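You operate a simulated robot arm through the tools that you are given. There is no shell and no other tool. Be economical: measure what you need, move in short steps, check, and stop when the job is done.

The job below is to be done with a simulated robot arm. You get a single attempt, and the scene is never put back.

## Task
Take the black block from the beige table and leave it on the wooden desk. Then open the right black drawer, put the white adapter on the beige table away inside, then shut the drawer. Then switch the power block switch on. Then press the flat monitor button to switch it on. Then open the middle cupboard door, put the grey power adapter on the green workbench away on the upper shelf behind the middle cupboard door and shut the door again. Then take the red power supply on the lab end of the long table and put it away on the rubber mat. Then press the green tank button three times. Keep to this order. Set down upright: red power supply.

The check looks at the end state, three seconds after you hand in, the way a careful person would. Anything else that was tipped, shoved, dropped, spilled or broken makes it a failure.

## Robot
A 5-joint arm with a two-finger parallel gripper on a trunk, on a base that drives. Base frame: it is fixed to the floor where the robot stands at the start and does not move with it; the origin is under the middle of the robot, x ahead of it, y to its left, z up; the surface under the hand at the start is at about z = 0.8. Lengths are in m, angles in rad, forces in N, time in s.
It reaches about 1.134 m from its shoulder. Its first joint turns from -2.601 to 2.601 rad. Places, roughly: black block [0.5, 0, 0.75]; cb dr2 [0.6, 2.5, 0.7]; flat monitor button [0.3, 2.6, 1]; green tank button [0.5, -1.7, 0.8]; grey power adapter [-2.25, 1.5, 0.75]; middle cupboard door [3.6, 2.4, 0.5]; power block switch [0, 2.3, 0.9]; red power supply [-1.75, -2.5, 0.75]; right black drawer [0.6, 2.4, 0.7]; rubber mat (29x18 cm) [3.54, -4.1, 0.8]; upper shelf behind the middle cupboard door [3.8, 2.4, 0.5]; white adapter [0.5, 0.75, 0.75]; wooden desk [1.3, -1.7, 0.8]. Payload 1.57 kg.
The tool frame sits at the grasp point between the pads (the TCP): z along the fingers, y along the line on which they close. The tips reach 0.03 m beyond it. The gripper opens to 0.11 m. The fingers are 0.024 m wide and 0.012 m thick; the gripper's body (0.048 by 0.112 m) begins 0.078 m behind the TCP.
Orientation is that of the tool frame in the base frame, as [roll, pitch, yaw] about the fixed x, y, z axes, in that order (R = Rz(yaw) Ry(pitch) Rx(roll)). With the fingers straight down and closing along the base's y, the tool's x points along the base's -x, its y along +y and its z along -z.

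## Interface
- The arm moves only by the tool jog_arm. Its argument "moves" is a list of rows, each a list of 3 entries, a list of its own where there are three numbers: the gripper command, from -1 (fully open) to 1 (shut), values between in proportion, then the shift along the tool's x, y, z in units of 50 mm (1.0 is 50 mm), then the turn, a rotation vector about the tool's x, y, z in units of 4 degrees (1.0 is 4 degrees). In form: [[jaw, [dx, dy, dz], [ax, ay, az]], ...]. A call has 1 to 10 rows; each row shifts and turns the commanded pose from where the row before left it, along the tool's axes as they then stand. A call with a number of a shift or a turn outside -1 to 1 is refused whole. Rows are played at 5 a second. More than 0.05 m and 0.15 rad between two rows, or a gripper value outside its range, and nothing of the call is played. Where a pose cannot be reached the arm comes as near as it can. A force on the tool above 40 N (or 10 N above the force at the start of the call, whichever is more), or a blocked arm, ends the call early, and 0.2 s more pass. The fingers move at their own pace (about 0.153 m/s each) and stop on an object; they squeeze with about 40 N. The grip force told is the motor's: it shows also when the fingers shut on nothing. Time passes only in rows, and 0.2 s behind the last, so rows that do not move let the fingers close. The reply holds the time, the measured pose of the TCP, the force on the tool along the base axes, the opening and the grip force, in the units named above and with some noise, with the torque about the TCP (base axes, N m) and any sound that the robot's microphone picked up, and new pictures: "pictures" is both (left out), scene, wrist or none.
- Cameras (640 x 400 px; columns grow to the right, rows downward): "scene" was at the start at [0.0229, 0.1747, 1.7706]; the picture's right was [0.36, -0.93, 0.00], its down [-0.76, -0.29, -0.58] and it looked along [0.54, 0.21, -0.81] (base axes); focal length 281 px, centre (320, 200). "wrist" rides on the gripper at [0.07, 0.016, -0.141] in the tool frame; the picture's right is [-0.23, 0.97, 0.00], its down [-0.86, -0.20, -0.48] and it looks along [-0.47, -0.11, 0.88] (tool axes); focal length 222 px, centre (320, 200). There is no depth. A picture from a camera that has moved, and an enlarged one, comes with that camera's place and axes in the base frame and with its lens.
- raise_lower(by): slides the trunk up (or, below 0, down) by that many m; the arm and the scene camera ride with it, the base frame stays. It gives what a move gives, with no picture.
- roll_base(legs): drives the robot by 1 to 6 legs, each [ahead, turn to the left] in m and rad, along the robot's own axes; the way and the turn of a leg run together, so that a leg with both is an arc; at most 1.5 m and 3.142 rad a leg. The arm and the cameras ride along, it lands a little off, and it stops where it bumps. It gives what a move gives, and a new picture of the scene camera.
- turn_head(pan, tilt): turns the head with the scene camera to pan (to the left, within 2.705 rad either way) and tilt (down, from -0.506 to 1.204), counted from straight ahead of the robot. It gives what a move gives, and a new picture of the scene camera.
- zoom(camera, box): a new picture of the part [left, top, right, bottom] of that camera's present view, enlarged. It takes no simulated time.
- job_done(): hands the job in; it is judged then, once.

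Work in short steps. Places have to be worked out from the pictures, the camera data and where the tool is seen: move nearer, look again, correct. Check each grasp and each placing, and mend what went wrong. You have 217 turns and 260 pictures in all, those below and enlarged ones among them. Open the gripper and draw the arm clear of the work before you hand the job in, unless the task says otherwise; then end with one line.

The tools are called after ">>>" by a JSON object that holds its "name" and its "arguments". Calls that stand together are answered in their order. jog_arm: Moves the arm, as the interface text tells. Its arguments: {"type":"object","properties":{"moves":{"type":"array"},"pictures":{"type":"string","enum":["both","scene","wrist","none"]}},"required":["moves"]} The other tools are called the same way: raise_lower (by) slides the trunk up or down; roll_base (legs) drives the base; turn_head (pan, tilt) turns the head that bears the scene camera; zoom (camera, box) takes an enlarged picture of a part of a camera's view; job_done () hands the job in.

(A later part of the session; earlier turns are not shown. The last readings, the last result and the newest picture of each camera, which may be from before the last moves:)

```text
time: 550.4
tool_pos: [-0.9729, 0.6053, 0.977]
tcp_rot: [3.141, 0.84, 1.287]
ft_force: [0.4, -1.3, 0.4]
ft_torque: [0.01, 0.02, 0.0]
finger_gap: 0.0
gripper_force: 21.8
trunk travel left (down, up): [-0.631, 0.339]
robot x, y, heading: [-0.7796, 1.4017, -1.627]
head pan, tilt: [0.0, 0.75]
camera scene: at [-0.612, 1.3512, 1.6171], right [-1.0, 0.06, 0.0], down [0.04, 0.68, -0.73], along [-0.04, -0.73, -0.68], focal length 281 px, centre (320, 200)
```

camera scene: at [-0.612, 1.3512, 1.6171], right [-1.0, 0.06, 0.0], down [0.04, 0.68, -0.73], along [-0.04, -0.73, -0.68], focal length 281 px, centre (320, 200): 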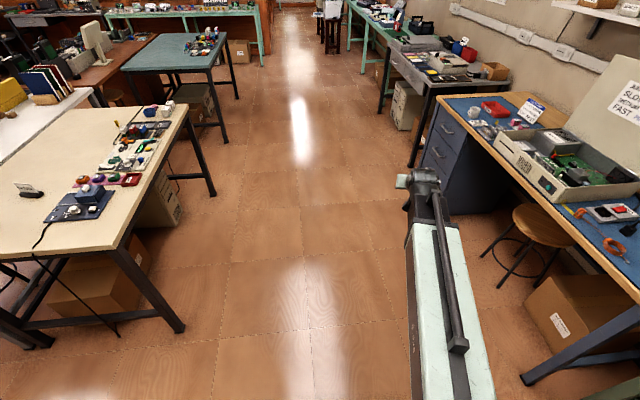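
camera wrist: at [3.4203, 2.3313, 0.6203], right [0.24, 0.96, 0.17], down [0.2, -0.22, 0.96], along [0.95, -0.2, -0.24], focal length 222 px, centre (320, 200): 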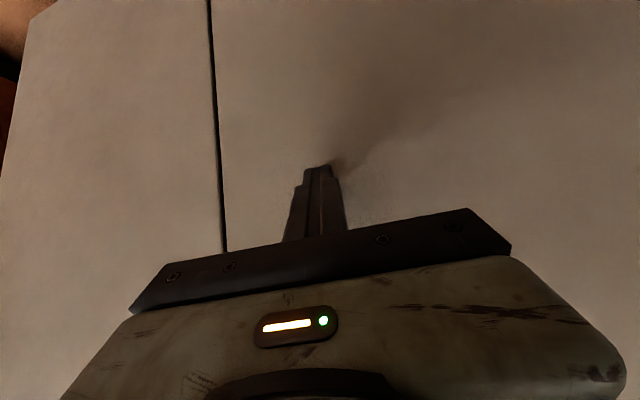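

The aisle is clear. I drive down it and look for the red power supply.

>>> {"name": "roll_base", "arguments": {"legs": [[1.4, 0.07], [1.4, 0]]}}

>>> {"name": "turn_head", "arguments": {"pan": -0.6, "tilt": 0.5}}

```text
time: 564.0
tool_pos: [-0.9603, -2.2094, 0.977]
tcp_rot: [-3.142, 0.839, 1.351]
ft_force: [0.0, -0.1, 0.9]
ft_torque: [0.01, -0.01, -0.01]
finger_gap: 0.0001
gripper_force: 21.5
trunk travel left (down, up): [-0.631, 0.339]
robot x, y, heading: [-0.8168, -1.4054, -1.563]
head pan, tilt: [0.0, 0.75]
camera scene: at [-0.6442, -1.4431, 1.6171], right [-1.0, -0.01, 0.0], down [0.0, 0.68, -0.73], along [0.0, -0.73, -0.68], focal length 281 px, centre (320, 200)
```

scene: 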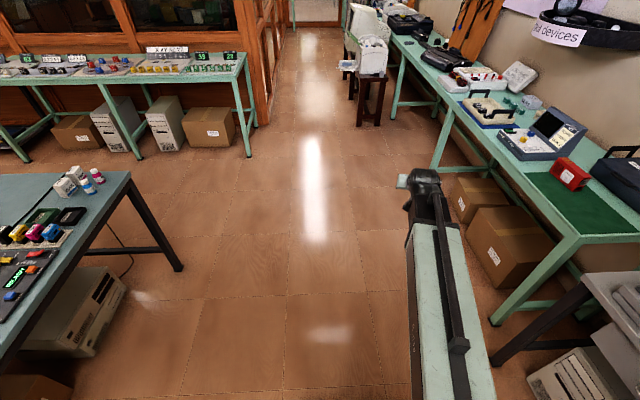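

```text
time: 565.0
tool_pos: [-0.9593, -2.21, 0.9767]
tcp_rot: [3.141, 0.839, 1.349]
ft_force: [0.4, 0.3, 0.2]
ft_torque: [-0.02, -0.01, 0.0]
finger_gap: 0.0
gripper_force: 21.7
trunk travel left (down, up): [-0.631, 0.339]
robot x, y, heading: [-0.8159, -1.4036, -1.562]
head pan, tilt: [-0.6, 0.499]
camera scene: at [-0.6956, -1.4357, 1.639], right [-0.83, 0.56, 0.0], down [0.27, 0.4, -0.88], along [-0.49, -0.73, -0.48], focal length 281 px, centre (320, 200)
```

scene: 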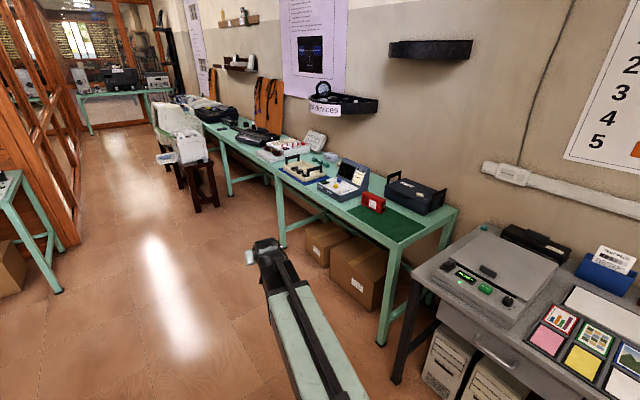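

The red power supply stands on the green mat of the long table, about (-1.77, -2.47). I zoom in.

>>> {"name": "zoom", "arguments": {"camera": "scene", "box": [325, 165, 421, 225]}}

```text
6.67 times, centred on (373, 195) of scene
camera zoom: at [-0.6956, -1.4357, 1.639], right [-0.83, 0.56, 0.0], down [0.27, 0.4, -0.88], along [-0.49, -0.73, -0.48], focal length 1873 px, centre (-33, 233)
```

zoom: 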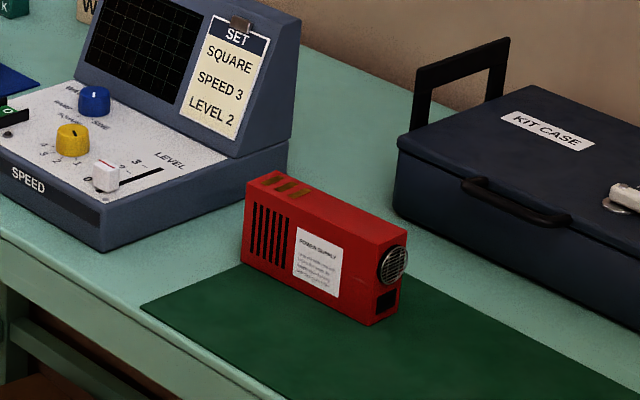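

It is about 4.5 cm (x) × 15 cm (y) × 7.5 cm high, centre (-1.763, -2.46). I raise the trunk, point the tool straight down with the jaws closing along the arm's direction, and drive in front of it.

>>> {"name": "raise_lower", "arguments": {"by": 0.3}}

>>> {"name": "jog_arm", "arguments": {"moves": [[-1, [0.33, 0, 0], [0, 1, 0]], [-1, [0.33, 0, 0], [0, 1, 0]], [-1, [0.33, 0, 0], [0, 1, 0]], [-1, [0.33, 0, 0], [0, 1, 0]], [-1, [0.33, 0, 0], [0, 1, 0]], [-1, [0.33, 0, 0], [0, 1, 0]], [-1, [0.33, 0, 0], [0, 1, 0]], [-1, [0.33, 0, 0], [0, 1, 0]], [-1, [0.33, 0, 0], [0, 1, 0]], [-1, [0.33, 0, 0], [0, 1, 0]]], "pictures": "none"}}

>>> {"name": "jog_arm", "arguments": {"moves": [[-1, [0.33, 0, 0], [0, 1, 0]], [-1, [0.33, 0, 0], [0, 1, 0]], [-1, [0, 0, 0], [0, 0, 1]], [-1, [0, 0, 0], [0, 0, 1]], [-1, [0, 0, 0], [0, 0, 1]], [-1, [0, 0, 0], [0, 0, 1]], [-1, [0, 0, 0], [0, 0, 1]], [-1, [0, 0, 0], [0, 0, 1]], [-1, [0, 0, 0], [0, 0, 1]], [-1, [0, 0, 0], [0, 0, 1]]], "pictures": "none"}}

>>> {"name": "jog_arm", "arguments": {"moves": [[-1, [0, 0, 0], [0, 0, 1]], [-1, [0, 0, 0], [0, 0, 1]], [-1, [0, 0, 0], [0, 0, 1]], [-1, [0, 0, 0], [0, 0, 1]], [-1, [0, 0, 0], [0, 0, 1]], [-1, [0, 0, 0], [0, 0, 1]], [-1, [0, 0, 0], [0, 0, 1]], [-1, [0, 0, 0], [0, 0, 1]], [-1, [0, 0, 0], [0, 0, 1]], [-1, [0, 0, 0], [0, 0, 1]]], "pictures": "none"}}

>>> {"name": "jog_arm", "arguments": {"moves": [[-1, [0, 0, 0], [0, 0, 1]], [-1, [0, 0, 0], [0, 0, 1]], [-1, [0, 0, 0], [0, 0, 1]], [-1, [0, 0, 0], [0, 0, 1]], [-1, [0, 0, 0], [0, 0, 0.5]]], "pictures": "none"}}

>>> {"name": "roll_base", "arguments": {"legs": [[1.02, 0], [0, -1.395], [0.2, 0]]}}

>>> {"name": "zoom", "arguments": {"camera": "wrist", "box": [0, 0, 640, 400]}}

```text
time: 568.0
tool_pos: [-0.9597, -2.2092, 1.2759]
tcp_rot: [3.139, 0.839, 1.35]
ft_force: [0.4, 0.0, 0.0]
ft_torque: [0.02, 0.01, -0.01]
finger_gap: 0.0
gripper_force: 21.6
trunk travel left (down, up): [-0.931, 0.039]
robot x, y, heading: [-0.8137, -1.4055, -1.562]
head pan, tilt: [-0.6, 0.499]
```

```text
time: 570.2
tool_pos: [-0.9285, -2.0726, 1.2003]
tcp_rot: [-3.141, 0.14, 1.349]
ft_force: [0.3, 0.7, -0.1]
ft_torque: [-0.01, 0.01, -0.01]
finger_gap: 0.1099
gripper_force: 0.1
out of reach, approached as far as the arm can: row 8
trunk travel left (down, up): [-0.931, 0.039]
robot x, y, heading: [-0.8098, -1.4035, -1.567]
head pan, tilt: [-0.6, 0.499]
```

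```text
time: 572.4
tool_pos: [-0.9208, -2.042, 1.1982]
tcp_rot: [-3.14, 0.002, 0.789]
ft_force: [0.2, 0.1, -0.2]
ft_torque: [0.04, -0.01, -0.01]
finger_gap: 0.1099
gripper_force: 0.1
trunk travel left (down, up): [-0.931, 0.039]
robot x, y, heading: [-0.8127, -1.4055, -1.564]
head pan, tilt: [-0.6, 0.499]
```

```text
time: 574.6
tool_pos: [-0.9208, -2.0409, 1.1986]
tcp_rot: [3.141, 0.001, 0.09]
ft_force: [-0.2, 0.2, -0.1]
ft_torque: [-0.01, 0.03, 0.01]
finger_gap: 0.1099
gripper_force: 0.1
trunk travel left (down, up): [-0.931, 0.039]
robot x, y, heading: [-0.8145, -1.4061, -1.562]
head pan, tilt: [-0.6, 0.499]
```

```text
time: 575.8
tool_pos: [-0.9214, -2.0413, 1.1981]
tcp_rot: [3.14, -0.001, -0.223]
ft_force: [-0.2, 0.6, 0.7]
ft_torque: [0.01, -0.01, 0.0]
finger_gap: 0.1099
gripper_force: 0.1
trunk travel left (down, up): [-0.931, 0.039]
robot x, y, heading: [-0.8144, -1.4101, -1.565]
head pan, tilt: [-0.6, 0.499]
```

```text
time: 585.7
tool_pos: [-1.6547, -2.4644, 1.1974]
tcp_rot: [-3.14, 0.0, -1.622]
ft_force: [0.0, 0.1, 0.0]
ft_torque: [-0.03, -0.03, 0.0]
finger_gap: 0.11
gripper_force: 0.0
trunk travel left (down, up): [-0.931, 0.039]
robot x, y, heading: [-1.0037, -2.4713, -2.977]
head pan, tilt: [-0.6, 0.499]
camera scene: at [-1.0208, -2.5914, 1.9391], right [0.42, 0.91, 0.0], down [0.44, -0.2, -0.88], along [-0.8, 0.37, -0.48], focal length 281 px, centre (320, 200)
```

scene: 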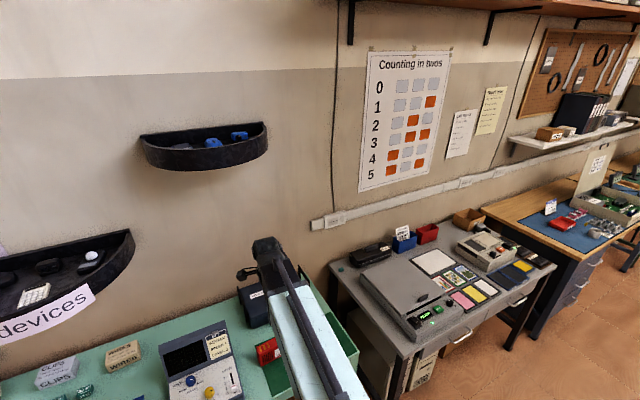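

```text
1.00 times, centred on (320, 200) of wrist (not enlarged: the box is as wide or as high as the picture)
camera zoom: at [-1.6728, -2.5337, 1.3372], right [-0.96, 0.28, 0.0], down [0.24, 0.84, 0.48], along [0.13, 0.46, -0.88], focal length 222 px, centre (320, 200)
```

zoom: 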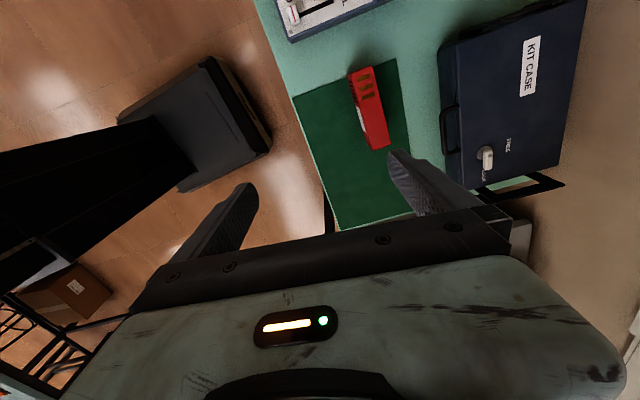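

Refined centre (-1.753, -2.454), axis turned about 0.1 rad. I shift over it, align, and lower.

>>> {"name": "jog_arm", "arguments": {"moves": [[-0.8, [-0.03, 0.663, 0], [0, 0, -0.7]], [-0.8, [0, 0.663, 0], [0, 0, -0.7]], [-0.8, [0, 0.663, 0], [0, 0, -0.7]], [-0.8, [0, 0, 0], [0, 0, 0]]], "pictures": "none"}}

>>> {"name": "raise_lower", "arguments": {"by": -0.26}}

>>> {"name": "zoom", "arguments": {"camera": "wrist", "box": [160, 40, 480, 240]}}

```text
time: 586.7
tool_pos: [-1.7515, -2.4613, 1.1988]
tcp_rot: [3.14, 0.002, -1.476]
ft_force: [-0.5, -0.2, 0.6]
ft_torque: [-0.02, 0.02, -0.02]
finger_gap: 0.0989
gripper_force: 0.0
trunk travel left (down, up): [-0.931, 0.039]
robot x, y, heading: [-1.0071, -2.4643, -2.975]
head pan, tilt: [-0.6, 0.499]
```

```text
time: 589.4
tool_pos: [-1.7519, -2.4632, 0.9386]
tcp_rot: [3.139, 0.002, -1.477]
ft_force: [0.5, 1.0, 0.8]
ft_torque: [-0.01, 0.0, 0.02]
finger_gap: 0.099
gripper_force: 0.1
trunk travel left (down, up): [-0.671, 0.299]
robot x, y, heading: [-1.0064, -2.4677, -2.973]
head pan, tilt: [-0.6, 0.499]
```

```text
2.00 times, centred on (320, 140) of wrist
camera zoom: at [-1.7597, -2.5332, 1.0782], right [-0.99, 0.13, 0.0], down [0.12, 0.87, 0.48], along [0.06, 0.47, -0.88], focal length 444 px, centre (320, 320)
```

zoom: 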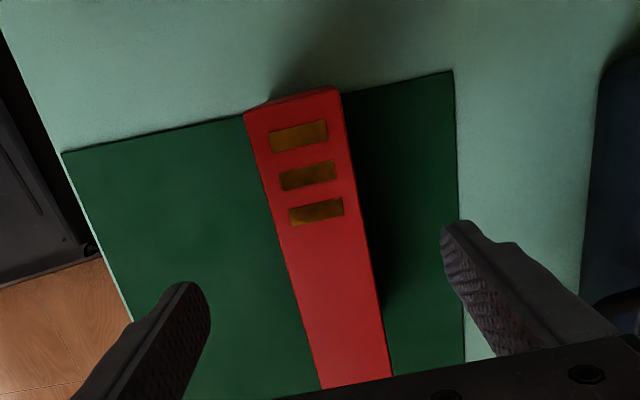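

Well centred. I lower to grip depth and close.

>>> {"name": "raise_lower", "arguments": {"by": -0.092}}

>>> {"name": "jog_arm", "arguments": {"moves": [[-0.3, [0, 0, 0], [0, 0, 0]], [0.2, [0, 0, 0], [0, 0, 0]], [1, [0, 0, 0], [0, 0, 0]], [1, [0, 0, 0], [0, 0, 0]], [1, [0, 0, 0], [0, 0, 0]]], "pictures": "wrist"}}

>>> {"name": "raise_lower", "arguments": {"by": 0.05}}

```text
time: 590.6
tool_pos: [-1.7514, -2.4609, 0.8457]
tcp_rot: [3.139, -0.001, -1.476]
ft_force: [0.4, 0.1, 0.0]
ft_torque: [0.01, 0.02, 0.02]
finger_gap: 0.0991
gripper_force: 0.0
trunk travel left (down, up): [-0.579, 0.391]
robot x, y, heading: [-1.0068, -2.4716, -2.976]
head pan, tilt: [-0.6, 0.499]
```

```text
time: 591.9
tool_pos: [-1.7519, -2.4601, 0.8451]
tcp_rot: [3.139, 0.001, -1.474]
ft_force: [-9.5, -1.6, 4.5]
ft_torque: [-0.01, 0.18, 0.05]
finger_gap: 0.0399
gripper_force: 39.9
trunk travel left (down, up): [-0.579, 0.391]
robot x, y, heading: [-1.0045, -2.4638, -2.975]
head pan, tilt: [-0.6, 0.499]
camera wrist: at [-1.7602, -2.5333, 0.986], right [-0.99, 0.13, 0.0], down [0.12, 0.87, 0.48], along [0.06, 0.47, -0.88], focal length 222 px, centre (320, 200)
```

wrist: 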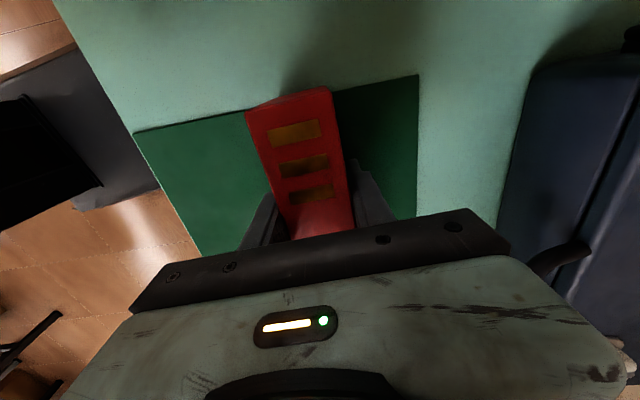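

```text
time: 592.8
tool_pos: [-1.7518, -2.4622, 0.8944]
tcp_rot: [3.141, -0.001, -1.476]
ft_force: [-0.2, 0.2, -5.9]
ft_torque: [-0.08, 0.04, -0.02]
finger_gap: 0.0399
gripper_force: 40.0
trunk travel left (down, up): [-0.629, 0.341]
robot x, y, heading: [-1.0088, -2.4695, -2.971]
head pan, tilt: [-0.6, 0.499]
```

The supply is held and lifted. I raise it, retract, and drive out towards the aisle at y ≈ -3.1.

>>> {"name": "raise_lower", "arguments": {"by": 0.3}}

>>> {"name": "jog_arm", "arguments": {"moves": [[1, [0, -0.8, 0], [0, 0, 0]], [1, [0, -0.8, 0], [0, 0, 0]], [1, [0, -0.6, 0], [0, 0, 0]]], "pictures": "none"}}

>>> {"name": "turn_head", "arguments": {"pan": 0.0, "tilt": 0.45}}

>>> {"name": "roll_base", "arguments": {"legs": [[-0.35, 0], [0, 1.4], [0.63, 0], [0, 1.57]]}}

```text
time: 595.8
tool_pos: [-1.751, -2.462, 1.1946]
tcp_rot: [3.141, 0.0, -1.477]
ft_force: [-1.0, -0.3, -6.4]
ft_torque: [-0.08, -0.02, -0.01]
finger_gap: 0.0396
gripper_force: 40.0
trunk travel left (down, up): [-0.929, 0.041]
robot x, y, heading: [-1.0088, -2.4693, -2.973]
head pan, tilt: [-0.6, 0.499]
```

```text
time: 596.6
tool_pos: [-1.6418, -2.452, 1.1954]
tcp_rot: [3.138, 0.0, -1.475]
ft_force: [-0.2, -0.2, -6.5]
ft_torque: [-0.04, 0.01, 0.01]
finger_gap: 0.0399
gripper_force: 39.6
trunk travel left (down, up): [-0.929, 0.041]
robot x, y, heading: [-1.0096, -2.4707, -2.977]
head pan, tilt: [-0.6, 0.499]
```

```text
time: 597.6
tool_pos: [-1.6424, -2.4521, 1.1952]
tcp_rot: [3.139, 0.0, -1.478]
ft_force: [-0.4, 0.8, -5.8]
ft_torque: [-0.05, -0.04, -0.02]
finger_gap: 0.0399
gripper_force: 40.7
trunk travel left (down, up): [-0.929, 0.041]
robot x, y, heading: [-1.004, -2.4696, -2.97]
head pan, tilt: [0.0, 0.45]
camera scene: at [-1.0266, -2.6441, 1.9415], right [-0.17, 0.99, 0.0], down [0.43, 0.07, -0.9], along [-0.89, -0.15, -0.44], focal length 281 px, centre (320, 200)
```

scene: 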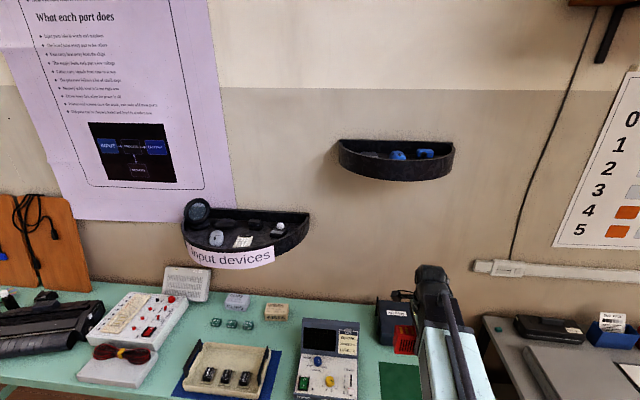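

```text
time: 610.2
tool_pos: [-0.0445, -3.1569, 1.1956]
tcp_rot: [-3.141, 0.002, 1.495]
ft_force: [-0.4, 0.3, -6.1]
ft_torque: [0.01, 0.03, 0.0]
finger_gap: 0.0399
gripper_force: 40.1
trunk travel left (down, up): [-0.929, 0.041]
robot x, y, heading: [-0.6676, -3.0616, -0.013]
head pan, tilt: [0.0, 0.45]
camera scene: at [-0.6178, -2.8915, 1.9414], right [-0.01, -1.0, 0.0], down [-0.44, 0.0, -0.9], along [0.9, -0.01, -0.44], focal length 281 px, centre (320, 200)
```

scene: 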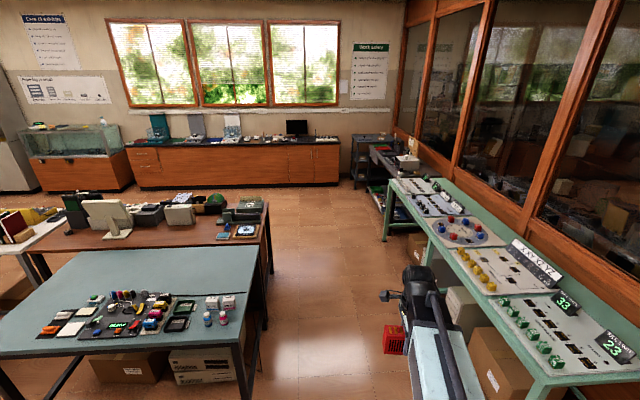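

The aisle between the desk and the green bench is clear, with the black bench at its end. I drive on.

>>> {"name": "roll_base", "arguments": {"legs": [[1.4, 0.013], [1.2, 0]]}}

>>> {"name": "turn_head", "arguments": {"pan": -0.55, "tilt": 0.6}}

>>> {"name": "zoom", "arguments": {"camera": "scene", "box": [160, 80, 480, 280]}}

```text
time: 622.9
tool_pos: [2.5638, -3.154, 1.195]
tcp_rot: [-3.14, 0.0, 1.51]
ft_force: [1.0, 0.6, -6.2]
ft_torque: [0.07, 0.01, -0.03]
finger_gap: 0.0399
gripper_force: 39.5
trunk travel left (down, up): [-0.929, 0.041]
robot x, y, heading: [1.9379, -3.0662, 0.005]
head pan, tilt: [0.0, 0.45]
camera scene: at [1.9841, -2.8986, 1.9415], right [0.0, -1.0, 0.0], down [-0.44, 0.0, -0.9], along [0.9, 0.0, -0.44], focal length 281 px, centre (320, 200)
```

scene: 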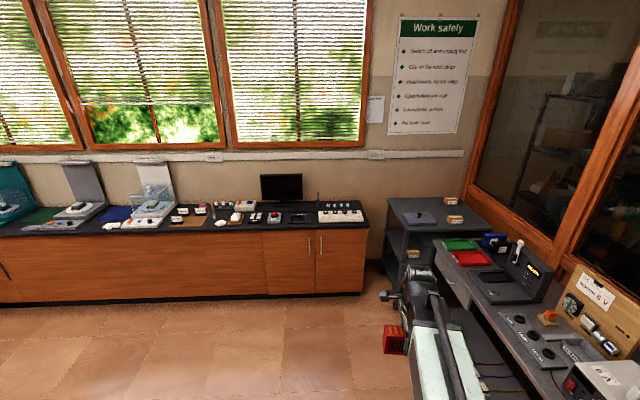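

```text
time: 623.8
tool_pos: [2.5624, -3.1546, 1.1971]
tcp_rot: [-3.141, 0.001, 1.51]
ft_force: [-0.7, 0.5, -5.6]
ft_torque: [0.07, 0.03, 0.01]
finger_gap: 0.0397
gripper_force: 40.1
trunk travel left (down, up): [-0.929, 0.041]
robot x, y, heading: [1.9352, -3.0654, 0.002]
head pan, tilt: [-0.55, 0.6]
camera scene: at [1.9675, -2.9448, 1.928], right [-0.52, -0.86, 0.0], down [-0.48, 0.29, -0.82], along [0.71, -0.43, -0.57], focal length 281 px, centre (320, 200)
```

scene: 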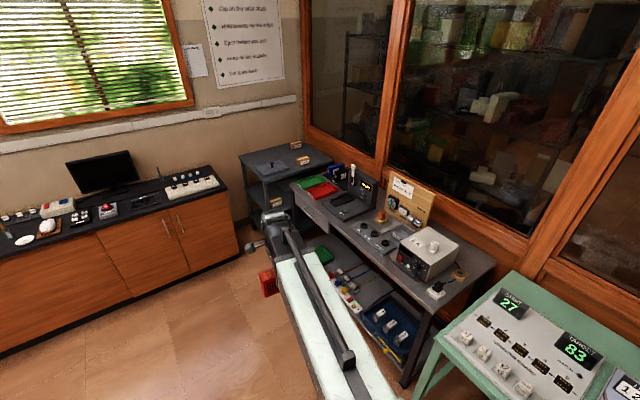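

```text
2.00 times, centred on (320, 180) of scene
camera zoom: at [1.9675, -2.9448, 1.928], right [-0.52, -0.86, 0.0], down [-0.48, 0.29, -0.82], along [0.71, -0.43, -0.57], focal length 562 px, centre (320, 240)
```

zoom: 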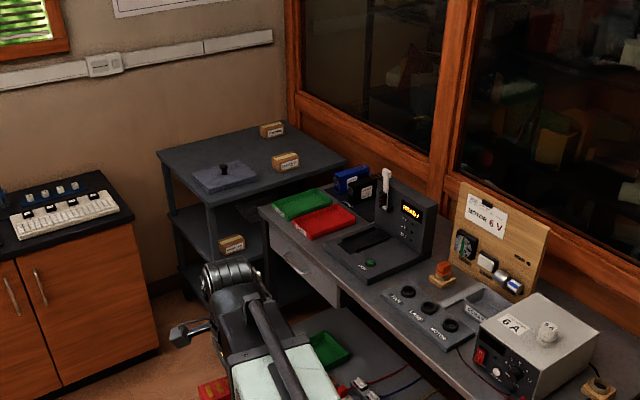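

I go nearer and face the black bench to find the rubber mat.

>>> {"name": "roll_base", "arguments": {"legs": [[1.2, 0], [0, -1.45]]}}

>>> {"name": "turn_head", "arguments": {"pan": -0.05, "tilt": 0.75}}

```text
time: 633.4
tool_pos: [3.1321, -3.6924, 1.1958]
tcp_rot: [3.141, 0.0, 0.073]
ft_force: [-0.2, -0.2, -6.0]
ft_torque: [0.01, -0.08, 0.03]
finger_gap: 0.0399
gripper_force: 40.1
trunk travel left (down, up): [-0.929, 0.041]
robot x, y, heading: [3.1628, -3.0523, -1.424]
head pan, tilt: [-0.55, 0.6]
camera scene: at [3.2905, -3.0707, 1.928], right [-0.92, 0.39, 0.0], down [0.22, 0.52, -0.82], along [-0.32, -0.76, -0.57], focal length 281 px, centre (320, 200)
```

scene: 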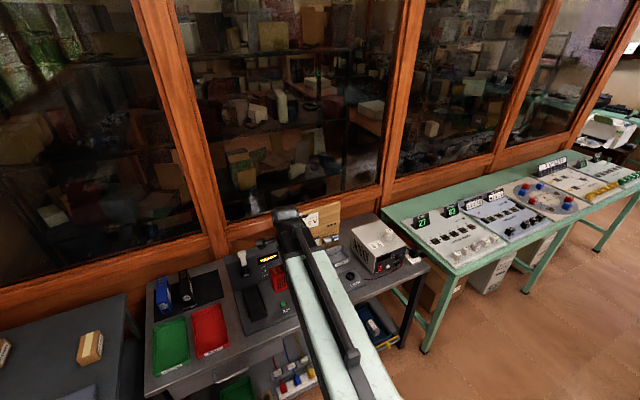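

```text
time: 634.4
tool_pos: [3.1336, -3.689, 1.1961]
tcp_rot: [-3.141, 0.0, 0.074]
ft_force: [-0.7, 1.1, -5.3]
ft_torque: [0.02, -0.04, 0.01]
finger_gap: 0.0399
gripper_force: 40.5
trunk travel left (down, up): [-0.929, 0.041]
robot x, y, heading: [3.1649, -3.0577, -1.424]
head pan, tilt: [-0.051, 0.75]
camera scene: at [3.3329, -3.0705, 1.9152], right [-1.0, -0.09, 0.0], down [-0.06, 0.68, -0.73], along [0.07, -0.73, -0.68], focal length 281 px, centre (320, 200)
```

scene: 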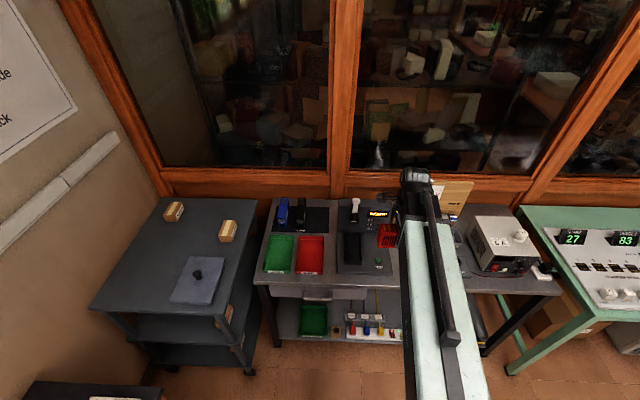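

The rubber mat is the dark mat at the back of the bench at (3.54, -4.12), already bearing two boxes. I zoom in.

>>> {"name": "zoom", "arguments": {"camera": "scene", "box": [240, 180, 400, 280]}}

```text
4.00 times, centred on (320, 230) of scene
camera zoom: at [3.3329, -3.0705, 1.9152], right [-1.0, -0.09, 0.0], down [-0.06, 0.68, -0.73], along [0.07, -0.73, -0.68], focal length 1124 px, centre (320, 80)
```

zoom: 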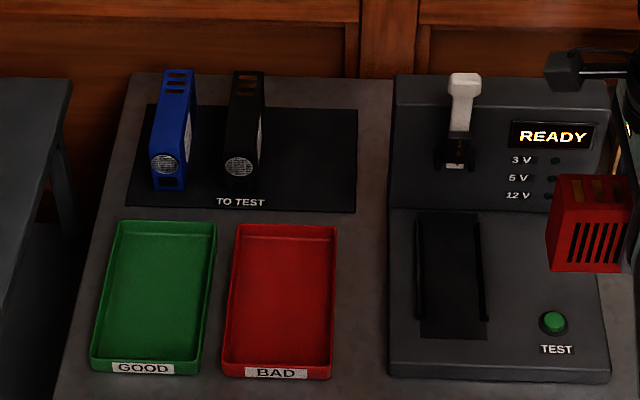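

The free strip on the mat lies right of the black supply, around x = 3.445, y = -4.11. I spin the tool so the supply's long axis will run front to back, then drive closer.

>>> {"name": "jog_arm", "arguments": {"moves": [[1, [0, 0, 0], [0, 0, -1]], [1, [0, 0, 0], [0, 0, -1]], [1, [0, 0, 0], [0, 0, -1]], [1, [0, 0, 0], [0, 0, -1]], [1, [0, 0, 0], [0, 0, -1]], [1, [0, 0, 0], [0, 0, -1]], [1, [0, 0, 0], [0, 0, -1]], [1, [0, 0, 0], [0, 0, -1]], [1, [0, 0, 0], [0, 0, -1]], [1, [0, 0, 0], [0, 0, -1]]], "pictures": "none"}}

>>> {"name": "jog_arm", "arguments": {"moves": [[1, [0, 0, 0], [0, 0, -1]], [1, [0, 0, 0], [0, 0, -1]], [1, [0, 0, 0], [0, 0, -1]], [1, [0, 0, 0], [0, 0, -1]], [1, [0, 0, 0], [0, 0, -1]], [1, [0, 0, 0], [0, 0, -1]], [1, [0, 0, 0], [0, 0, -1]], [1, [0, 0, 0], [0, 0, -1]], [1, [0, 0, 0], [0, 0, -1]], [1, [0, 0, 0], [0, 0, -1]]], "pictures": "none"}}

>>> {"name": "roll_base", "arguments": {"legs": [[0.24, 0]]}}

>>> {"name": "zoom", "arguments": {"camera": "wrist", "box": [0, 0, 640, 400]}}

```text
time: 636.6
tool_pos: [3.1341, -3.6912, 1.1956]
tcp_rot: [3.141, 0.001, 0.772]
ft_force: [-0.6, -0.4, -5.7]
ft_torque: [0.03, -0.06, 0.0]
finger_gap: 0.0395
gripper_force: 39.7
trunk travel left (down, up): [-0.929, 0.041]
robot x, y, heading: [3.1639, -3.0582, -1.426]
head pan, tilt: [-0.051, 0.75]
```

```text
time: 638.8
tool_pos: [3.133, -3.6914, 1.1958]
tcp_rot: [3.141, 0.0, 1.47]
ft_force: [0.0, 0.4, -6.4]
ft_torque: [0.05, 0.0, 0.0]
finger_gap: 0.0399
gripper_force: 40.3
trunk travel left (down, up): [-0.929, 0.041]
robot x, y, heading: [3.1628, -3.0576, -1.425]
head pan, tilt: [-0.051, 0.75]
```

```text
time: 640.5
tool_pos: [3.1678, -3.9308, 1.1955]
tcp_rot: [3.141, 0.0, 1.469]
ft_force: [0.5, -0.8, -6.3]
ft_torque: [0.09, 0.01, 0.02]
finger_gap: 0.04
gripper_force: 40.0
trunk travel left (down, up): [-0.929, 0.041]
robot x, y, heading: [3.1962, -3.29, -1.423]
head pan, tilt: [-0.051, 0.75]
camera scene: at [3.3688, -3.3098, 1.915], right [-1.0, -0.1, 0.0], down [-0.06, 0.68, -0.73], along [0.07, -0.73, -0.68], focal length 281 px, centre (320, 200)
```

scene: 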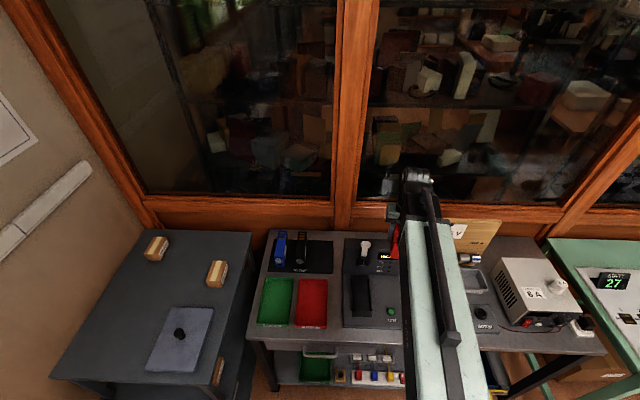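

```text
1.00 times, centred on (320, 200) of wrist (not enlarged: the box is as wide or as high as the picture)
camera zoom: at [3.1927, -3.8625, 1.3354], right [0.95, -0.33, 0.0], down [-0.29, -0.83, 0.48], along [-0.16, -0.45, -0.88], focal length 222 px, centre (320, 200)
```

zoom: 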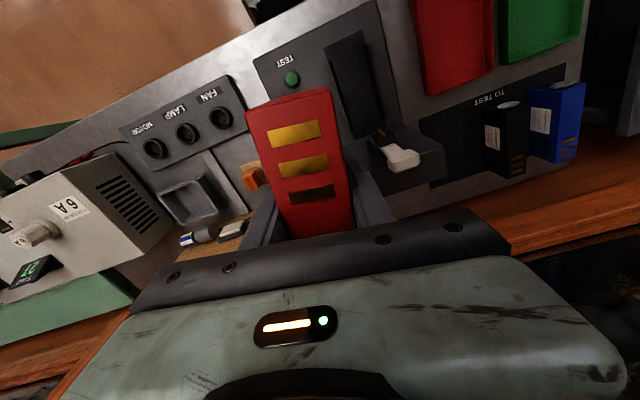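

The free strip is confirmed between the tester's tower and the black supply. I move over it.

>>> {"name": "jog_arm", "arguments": {"moves": [[1, [-0.43, 0.847, 0], [0, 0, 0]], [1, [-0.43, 0.847, 0], [0, 0, 0]], [1, [-0.43, 0.847, 0], [0, 0, 0]], [1, [-0.43, 0.847, 0], [0, 0, 0]], [1, [-0.43, 0.847, 0], [0, 0, 0]], [1, [-0.43, 0.847, 0], [0, 0, 0]], [1, [-0.43, 0.847, 0], [0, 0, 0]], [1, [0, 0, 0], [0, 0, -0.8]], [1, [0, 0, 0], [0, 0, -0.7]], [1, [0, 0, 0], [0, 0, 0]]], "pictures": "both"}}

```text
time: 642.7
tool_pos: [3.4492, -4.1086, 1.1955]
tcp_rot: [-3.141, -0.001, 1.574]
ft_force: [0.2, -0.9, -6.5]
ft_torque: [0.05, -0.02, 0.0]
finger_gap: 0.0401
gripper_force: 40.4
trunk travel left (down, up): [-0.929, 0.041]
robot x, y, heading: [3.2009, -3.2965, -1.427]
head pan, tilt: [-0.051, 0.75]
camera scene: at [3.3691, -3.3087, 1.915], right [-1.0, -0.1, 0.0], down [-0.07, 0.68, -0.73], along [0.07, -0.73, -0.68], focal length 281 px, centre (320, 200)
camera wrist: at [3.466, -4.0395, 1.3357], right [0.97, -0.22, 0.0], down [-0.2, -0.86, 0.48], along [-0.11, -0.47, -0.88], focal length 222 px, centre (320, 200)
```

scene: 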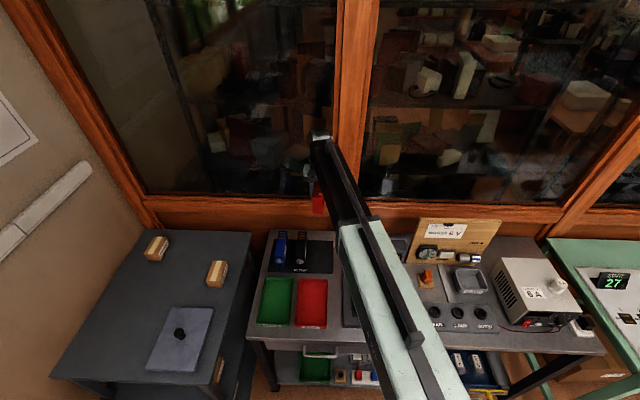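
wrist: 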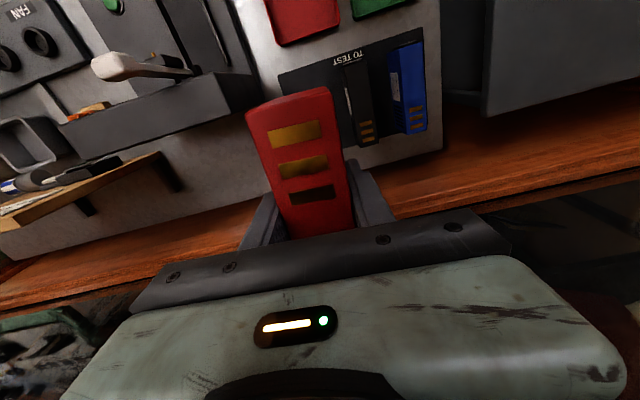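

Alignment with the mat is good (mat x from 3.388, black supply from 3.513). I lower carefully.

>>> {"name": "raise_lower", "arguments": {"by": -0.29}}

>>> {"name": "zoom", "arguments": {"camera": "wrist", "box": [160, 20, 480, 220]}}

```text
time: 645.7
tool_pos: [3.4497, -4.1091, 0.9058]
tcp_rot: [-3.141, 0.0, 1.573]
ft_force: [0.1, 0.5, -6.2]
ft_torque: [0.03, 0.03, -0.01]
finger_gap: 0.0397
gripper_force: 40.2
trunk travel left (down, up): [-0.639, 0.331]
robot x, y, heading: [3.1999, -3.2945, -1.423]
head pan, tilt: [-0.051, 0.75]
```

```text
2.00 times, centred on (320, 120) of wrist
camera zoom: at [3.466, -4.0393, 1.0457], right [0.97, -0.22, 0.0], down [-0.2, -0.86, 0.48], along [-0.11, -0.47, -0.88], focal length 444 px, centre (320, 360)
```

zoom: 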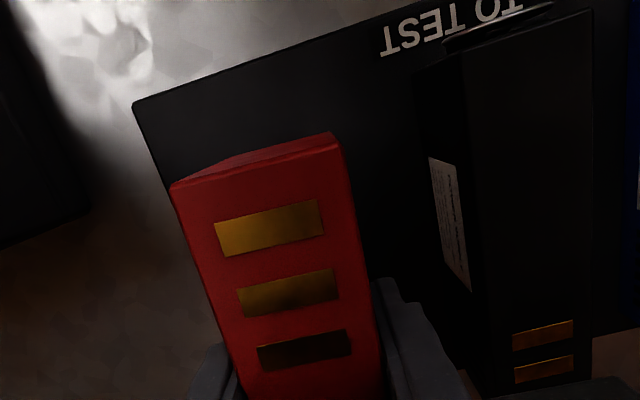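

I shift 1 cm away from the black supply for finger room, then lower in small steps.

>>> {"name": "jog_arm", "arguments": {"moves": [[1, [0, -0.22, 0], [0, 0, 0]], [1, [0, 0, 0], [0, 0, 0]]], "pictures": "none"}}

>>> {"name": "raise_lower", "arguments": {"by": -0.04}}

>>> {"name": "raise_lower", "arguments": {"by": -0.012}}

>>> {"name": "raise_lower", "arguments": {"by": -0.004}}

>>> {"name": "raise_lower", "arguments": {"by": -0.003}}

```text
time: 646.3
tool_pos: [3.4392, -4.1094, 0.9049]
tcp_rot: [3.14, 0.001, 1.572]
ft_force: [-0.4, -0.8, -5.9]
ft_torque: [0.02, 0.0, -0.04]
finger_gap: 0.0399
gripper_force: 39.8
trunk travel left (down, up): [-0.639, 0.331]
robot x, y, heading: [3.1978, -3.2925, -1.428]
head pan, tilt: [-0.051, 0.75]
```

```text
time: 647.1
tool_pos: [3.4369, -4.1081, 0.8654]
tcp_rot: [-3.14, 0.0, 1.574]
ft_force: [0.5, -0.5, -6.6]
ft_torque: [0.03, 0.01, 0.0]
finger_gap: 0.0399
gripper_force: 40.3
trunk travel left (down, up): [-0.599, 0.371]
robot x, y, heading: [3.2027, -3.2951, -1.43]
head pan, tilt: [-0.051, 0.75]
```

```text
time: 647.7
tool_pos: [3.4371, -4.1071, 0.8536]
tcp_rot: [3.14, 0.0, 1.573]
ft_force: [-0.2, -0.7, -6.8]
ft_torque: [0.06, 0.01, 0.0]
finger_gap: 0.0399
gripper_force: 39.9
trunk travel left (down, up): [-0.587, 0.383]
robot x, y, heading: [3.1987, -3.291, -1.429]
head pan, tilt: [-0.051, 0.75]
```

```text
time: 648.2
tool_pos: [3.4374, -4.1095, 0.8486]
tcp_rot: [-3.141, -0.001, 1.572]
ft_force: [-0.1, -0.5, -5.8]
ft_torque: [0.05, 0.0, 0.01]
finger_gap: 0.0399
gripper_force: 40.4
trunk travel left (down, up): [-0.583, 0.387]
robot x, y, heading: [3.2002, -3.2958, -1.423]
head pan, tilt: [-0.051, 0.75]
```

```text
time: 648.7
tool_pos: [3.4379, -4.1085, 0.8485]
tcp_rot: [-3.141, 0.001, 1.57]
ft_force: [2.4, -8.3, 16.2]
ft_torque: [1.19, 0.01, -0.13]
finger_gap: 0.0399
gripper_force: 40.0
trunk travel left (down, up): [-0.58, 0.39]
robot x, y, heading: [3.2023, -3.2973, -1.424]
head pan, tilt: [-0.051, 0.75]
```

Contact with the mat at the expected height. I open just enough and lift off.

>>> {"name": "jog_arm", "arguments": {"moves": [[0.2, [0, 0, 0], [0, 0, 0]], [-0.09, [0, 0, 0], [0, 0, 0]], [-0.09, [0, 0, 0], [0, 0, 0]], [-0.09, [0, 0, 0], [0, 0, 0]]], "pictures": "none"}}

>>> {"name": "raise_lower", "arguments": {"by": 0.12}}

>>> {"name": "raise_lower", "arguments": {"by": 0.22}}

>>> {"name": "zoom", "arguments": {"camera": "wrist", "box": [160, 0, 480, 200]}}

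```text
time: 649.7
tool_pos: [3.4376, -4.1077, 0.8464]
tcp_rot: [-3.141, 0.002, 1.572]
ft_force: [-0.4, -0.6, -0.4]
ft_torque: [0.01, -0.02, -0.04]
finger_gap: 0.0597
gripper_force: 0.1
trunk travel left (down, up): [-0.58, 0.39]
robot x, y, heading: [3.1968, -3.2954, -1.421]
head pan, tilt: [-0.051, 0.75]
```

```text
time: 651.2
tool_pos: [3.4378, -4.1085, 0.9666]
tcp_rot: [-3.14, 0.002, 1.574]
ft_force: [0.0, -0.3, 0.0]
ft_torque: [0.01, 0.03, -0.01]
finger_gap: 0.0599
gripper_force: 0.2
trunk travel left (down, up): [-0.7, 0.27]
robot x, y, heading: [3.1981, -3.2955, -1.422]
head pan, tilt: [-0.051, 0.75]
```

```text
time: 653.6
tool_pos: [3.4375, -4.1073, 1.1871]
tcp_rot: [3.141, 0.003, 1.572]
ft_force: [0.4, 0.6, 0.5]
ft_torque: [0.02, -0.01, -0.01]
finger_gap: 0.0602
gripper_force: 0.0
trunk travel left (down, up): [-0.92, 0.05]
robot x, y, heading: [3.1974, -3.2946, -1.425]
head pan, tilt: [-0.051, 0.75]
```

```text
2.00 times, centred on (320, 100) of wrist
camera zoom: at [3.4549, -4.0389, 1.327], right [0.97, -0.22, 0.0], down [-0.2, -0.86, 0.48], along [-0.11, -0.47, -0.88], focal length 444 px, centre (320, 400)
```

zoom: 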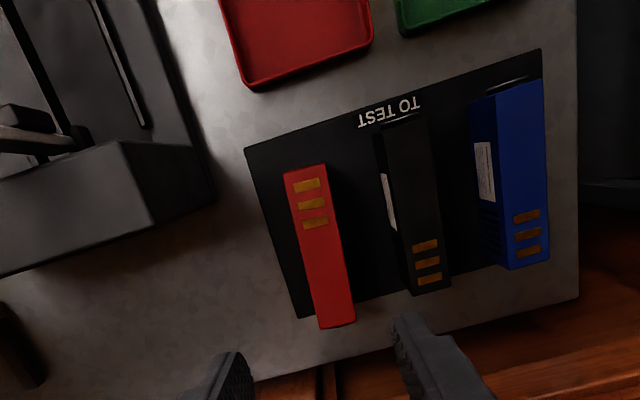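

The red supply stands upright on the mat next to the others. I retract, close the fingers and drive back west to reach the blue table's front side.

>>> {"name": "jog_arm", "arguments": {"moves": [[1, [0.77, -0.23, 0], [0, 0, 0]], [1, [0.77, -0.23, 0], [0, 0, 0]], [1, [0.77, -0.23, 0], [0, 0, 0]], [1, [0.77, -0.23, 0], [0, 0, 0]], [1, [0.77, -0.23, 0], [0, 0, 0]]], "pictures": "none"}}

>>> {"name": "roll_base", "arguments": {"legs": [[-0.26, 0], [0, -1.717], [1.3, 0], [1.3, 0], [1.25, 0]]}}

>>> {"name": "turn_head", "arguments": {"pan": -1.0, "tilt": 0.6}}

```text
time: 654.8
tool_pos: [3.3791, -3.9139, 1.1871]
tcp_rot: [-3.141, 0.002, 1.573]
ft_force: [0.0, -0.1, -0.3]
ft_torque: [0.01, -0.01, -0.01]
finger_gap: 0.0001
gripper_force: 21.1
trunk travel left (down, up): [-0.92, 0.05]
robot x, y, heading: [3.1969, -3.2904, -1.424]
head pan, tilt: [-0.051, 0.75]
```

```text
time: 678.9
tool_pos: [-1.3022, -3.1548, 1.1868]
tcp_rot: [3.141, 0.002, -0.123]
ft_force: [0.7, 0.0, 0.0]
ft_torque: [0.05, -0.03, 0.01]
finger_gap: 0.0
gripper_force: 21.1
trunk travel left (down, up): [-0.92, 0.05]
robot x, y, heading: [-0.6624, -3.0513, -3.12]
head pan, tilt: [-0.051, 0.75]
camera scene: at [-0.6981, -3.2236, 1.9061], right [0.03, 1.0, 0.0], down [0.68, -0.02, -0.73], along [-0.73, 0.02, -0.68], focal length 281 px, centre (320, 200)
```

scene: 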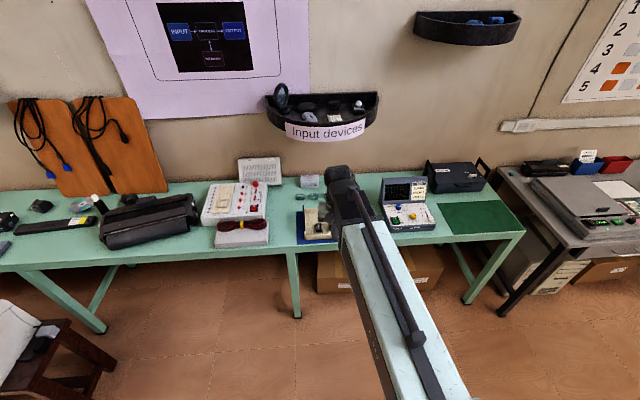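

```text
time: 680.1
tool_pos: [-1.3014, -3.1537, 1.1874]
tcp_rot: [3.141, 0.001, -0.126]
ft_force: [-0.9, 1.1, 0.0]
ft_torque: [-0.05, 0.0, -0.02]
finger_gap: 0.0001
gripper_force: 20.7
trunk travel left (down, up): [-0.92, 0.05]
robot x, y, heading: [-0.6628, -3.0549, -3.12]
head pan, tilt: [-1.0, 0.6]
camera scene: at [-0.6645, -3.1526, 1.919], right [0.83, 0.56, 0.0], down [0.32, -0.47, -0.82], along [-0.46, 0.68, -0.57], focal length 281 px, centre (320, 200)
```

scene: 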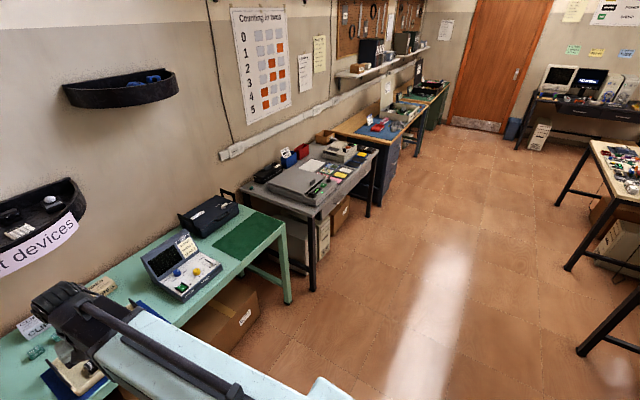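

I turn north, drive up, and face the blue table's front.

>>> {"name": "roll_base", "arguments": {"legs": [[0, -1.593], [1.3, 0], [0, -1.57]]}}

>>> {"name": "turn_head", "arguments": {"pan": 0.0, "tilt": 0.7}}

>>> {"name": "zoom", "arguments": {"camera": "scene", "box": [200, 100, 520, 300]}}

```text
time: 694.4
tool_pos: [-0.0305, -1.6827, 1.186]
tcp_rot: [-3.139, 0.001, 2.988]
ft_force: [1.0, -0.3, -0.5]
ft_torque: [0.0, -0.02, -0.04]
finger_gap: 0.0002
gripper_force: 21.5
trunk travel left (down, up): [-0.92, 0.05]
robot x, y, heading: [-0.6721, -1.7356, 0.005]
head pan, tilt: [-1.0, 0.6]
camera scene: at [-0.6687, -1.6402, 1.919], right [-0.84, -0.54, 0.0], down [-0.31, 0.47, -0.82], along [0.45, -0.69, -0.57], focal length 281 px, centre (320, 200)
```

scene: 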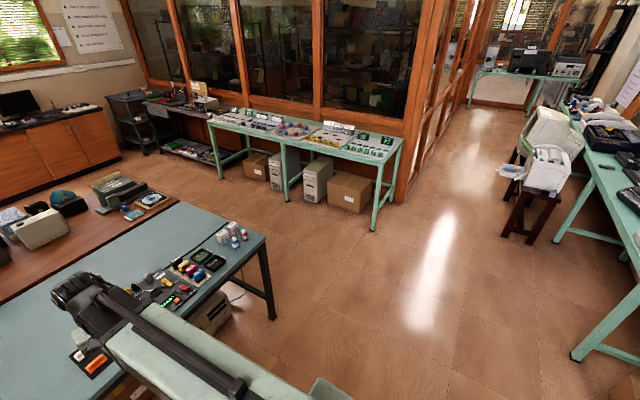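

```text
time: 695.6
tool_pos: [-0.0312, -1.6823, 1.1866]
tcp_rot: [-3.141, 0.001, 2.986]
ft_force: [-0.9, -0.4, 0.1]
ft_torque: [-0.05, 0.01, -0.01]
finger_gap: 0.0
gripper_force: 21.2
trunk travel left (down, up): [-0.92, 0.05]
robot x, y, heading: [-0.6745, -1.7371, 0.001]
head pan, tilt: [0.0, 0.7]
camera scene: at [-0.6333, -1.5665, 1.9104], right [0.0, -1.0, 0.0], down [-0.64, 0.0, -0.77], along [0.77, 0.0, -0.64], focal length 281 px, centre (320, 200)
```

scene: 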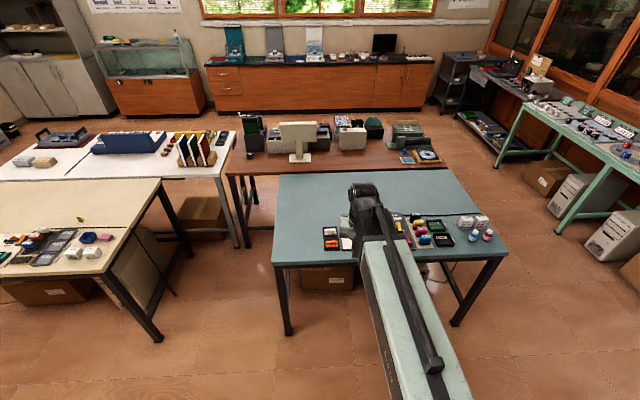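

```text
2.00 times, centred on (360, 200) of scene
camera zoom: at [-0.6333, -1.5665, 1.9104], right [0.0, -1.0, 0.0], down [-0.64, 0.0, -0.77], along [0.77, 0.0, -0.64], focal length 562 px, centre (240, 200)
```

zoom: 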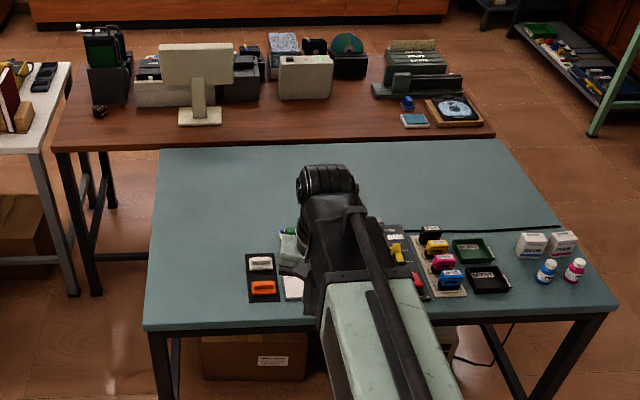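

The arm hides the middle of the table; I look with the wrist camera.

>>> {"name": "zoom", "arguments": {"camera": "wrist", "box": [0, 0, 640, 400]}}

>>> {"name": "roll_base", "arguments": {"legs": [[0.2, 0]]}}

>>> {"name": "jog_arm", "arguments": {"moves": [[1, [-0.9, 0, 0], [0, 0, 0]], [1, [-0.9, 0, 0], [0, 0, 0]]], "pictures": "wrist"}}

```text
1.00 times, centred on (320, 200) of wrist (not enlarged: the box is as wide or as high as the picture)
camera zoom: at [-0.096, -1.6567, 1.3271], right [0.37, 0.93, 0.0], down [0.81, -0.33, 0.48], along [0.44, -0.18, -0.88], focal length 222 px, centre (320, 200)
```

zoom: 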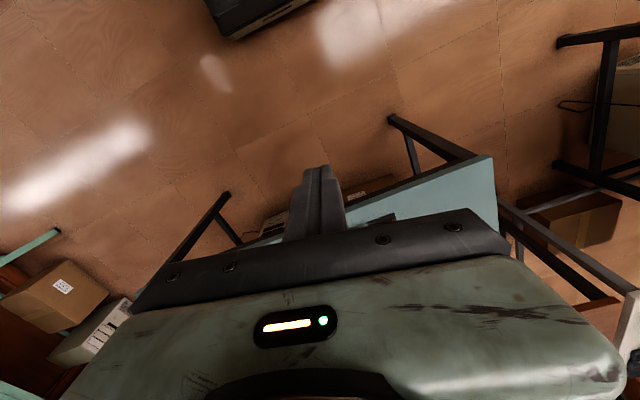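

```text
time: 697.2
tool_pos: [0.1713, -1.6824, 1.1869]
tcp_rot: [3.141, -0.001, 2.984]
ft_force: [-0.3, -0.1, 0.3]
ft_torque: [-0.02, 0.0, 0.0]
finger_gap: 0.0
gripper_force: 21.0
trunk travel left (down, up): [-0.92, 0.05]
robot x, y, heading: [-0.4721, -1.7339, 0.0]
head pan, tilt: [0.0, 0.7]
camera scene: at [-0.4315, -1.5659, 1.9103], right [0.0, -1.0, 0.0], down [-0.64, 0.0, -0.76], along [0.76, 0.0, -0.64], focal length 281 px, centre (320, 200)
```

scene: 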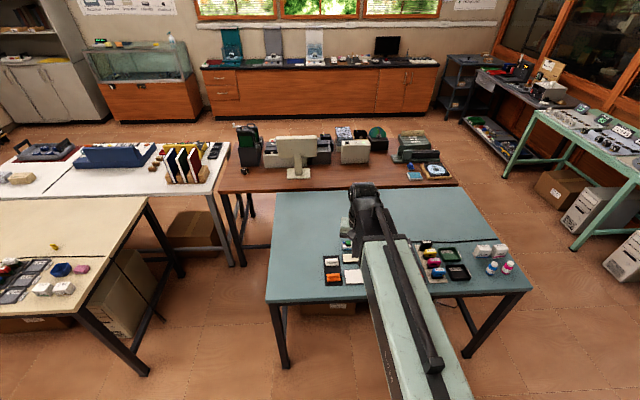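

```text
time: 697.8
tool_pos: [0.2596, -1.6964, 1.1859]
tcp_rot: [3.141, 0.0, 2.987]
ft_force: [-0.2, -0.1, 1.0]
ft_torque: [0.01, -0.01, 0.04]
finger_gap: 0.0001
gripper_force: 21.6
trunk travel left (down, up): [-0.92, 0.05]
robot x, y, heading: [-0.4703, -1.7358, 0.003]
head pan, tilt: [0.0, 0.7]
camera wrist: at [0.1949, -1.6704, 1.3268], right [0.37, 0.93, 0.0], down [0.81, -0.33, 0.48], along [0.44, -0.18, -0.88], focal length 222 px, centre (320, 200)
```

wrist: 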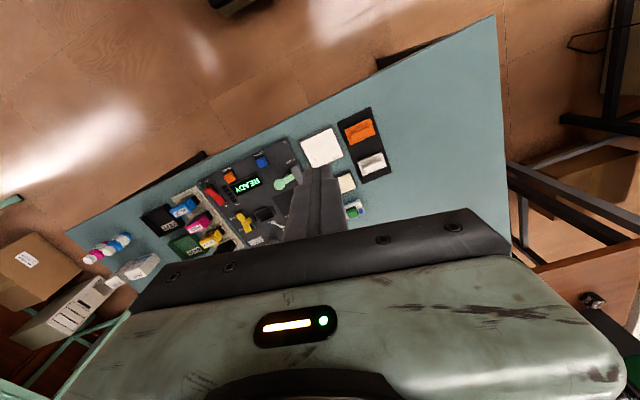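

I zoom in on the device with the READY display.

>>> {"name": "zoom", "arguments": {"camera": "wrist", "box": [190, 120, 350, 250]}}

```text
3.08 times, centred on (270, 185) of wrist
camera zoom: at [0.1949, -1.6704, 1.3268], right [0.37, 0.93, 0.0], down [0.81, -0.33, 0.48], along [0.44, -0.18, -0.88], focal length 684 px, centre (474, 246)
```

zoom: 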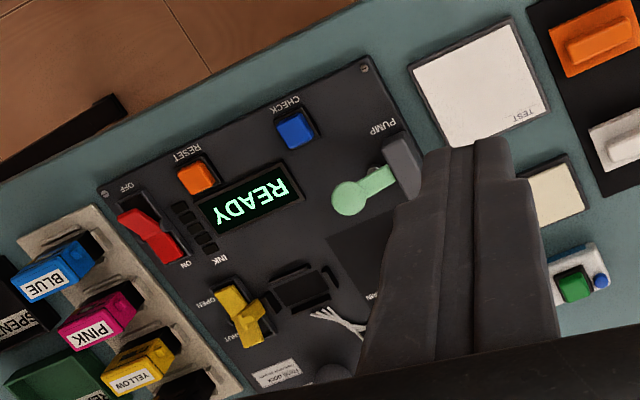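

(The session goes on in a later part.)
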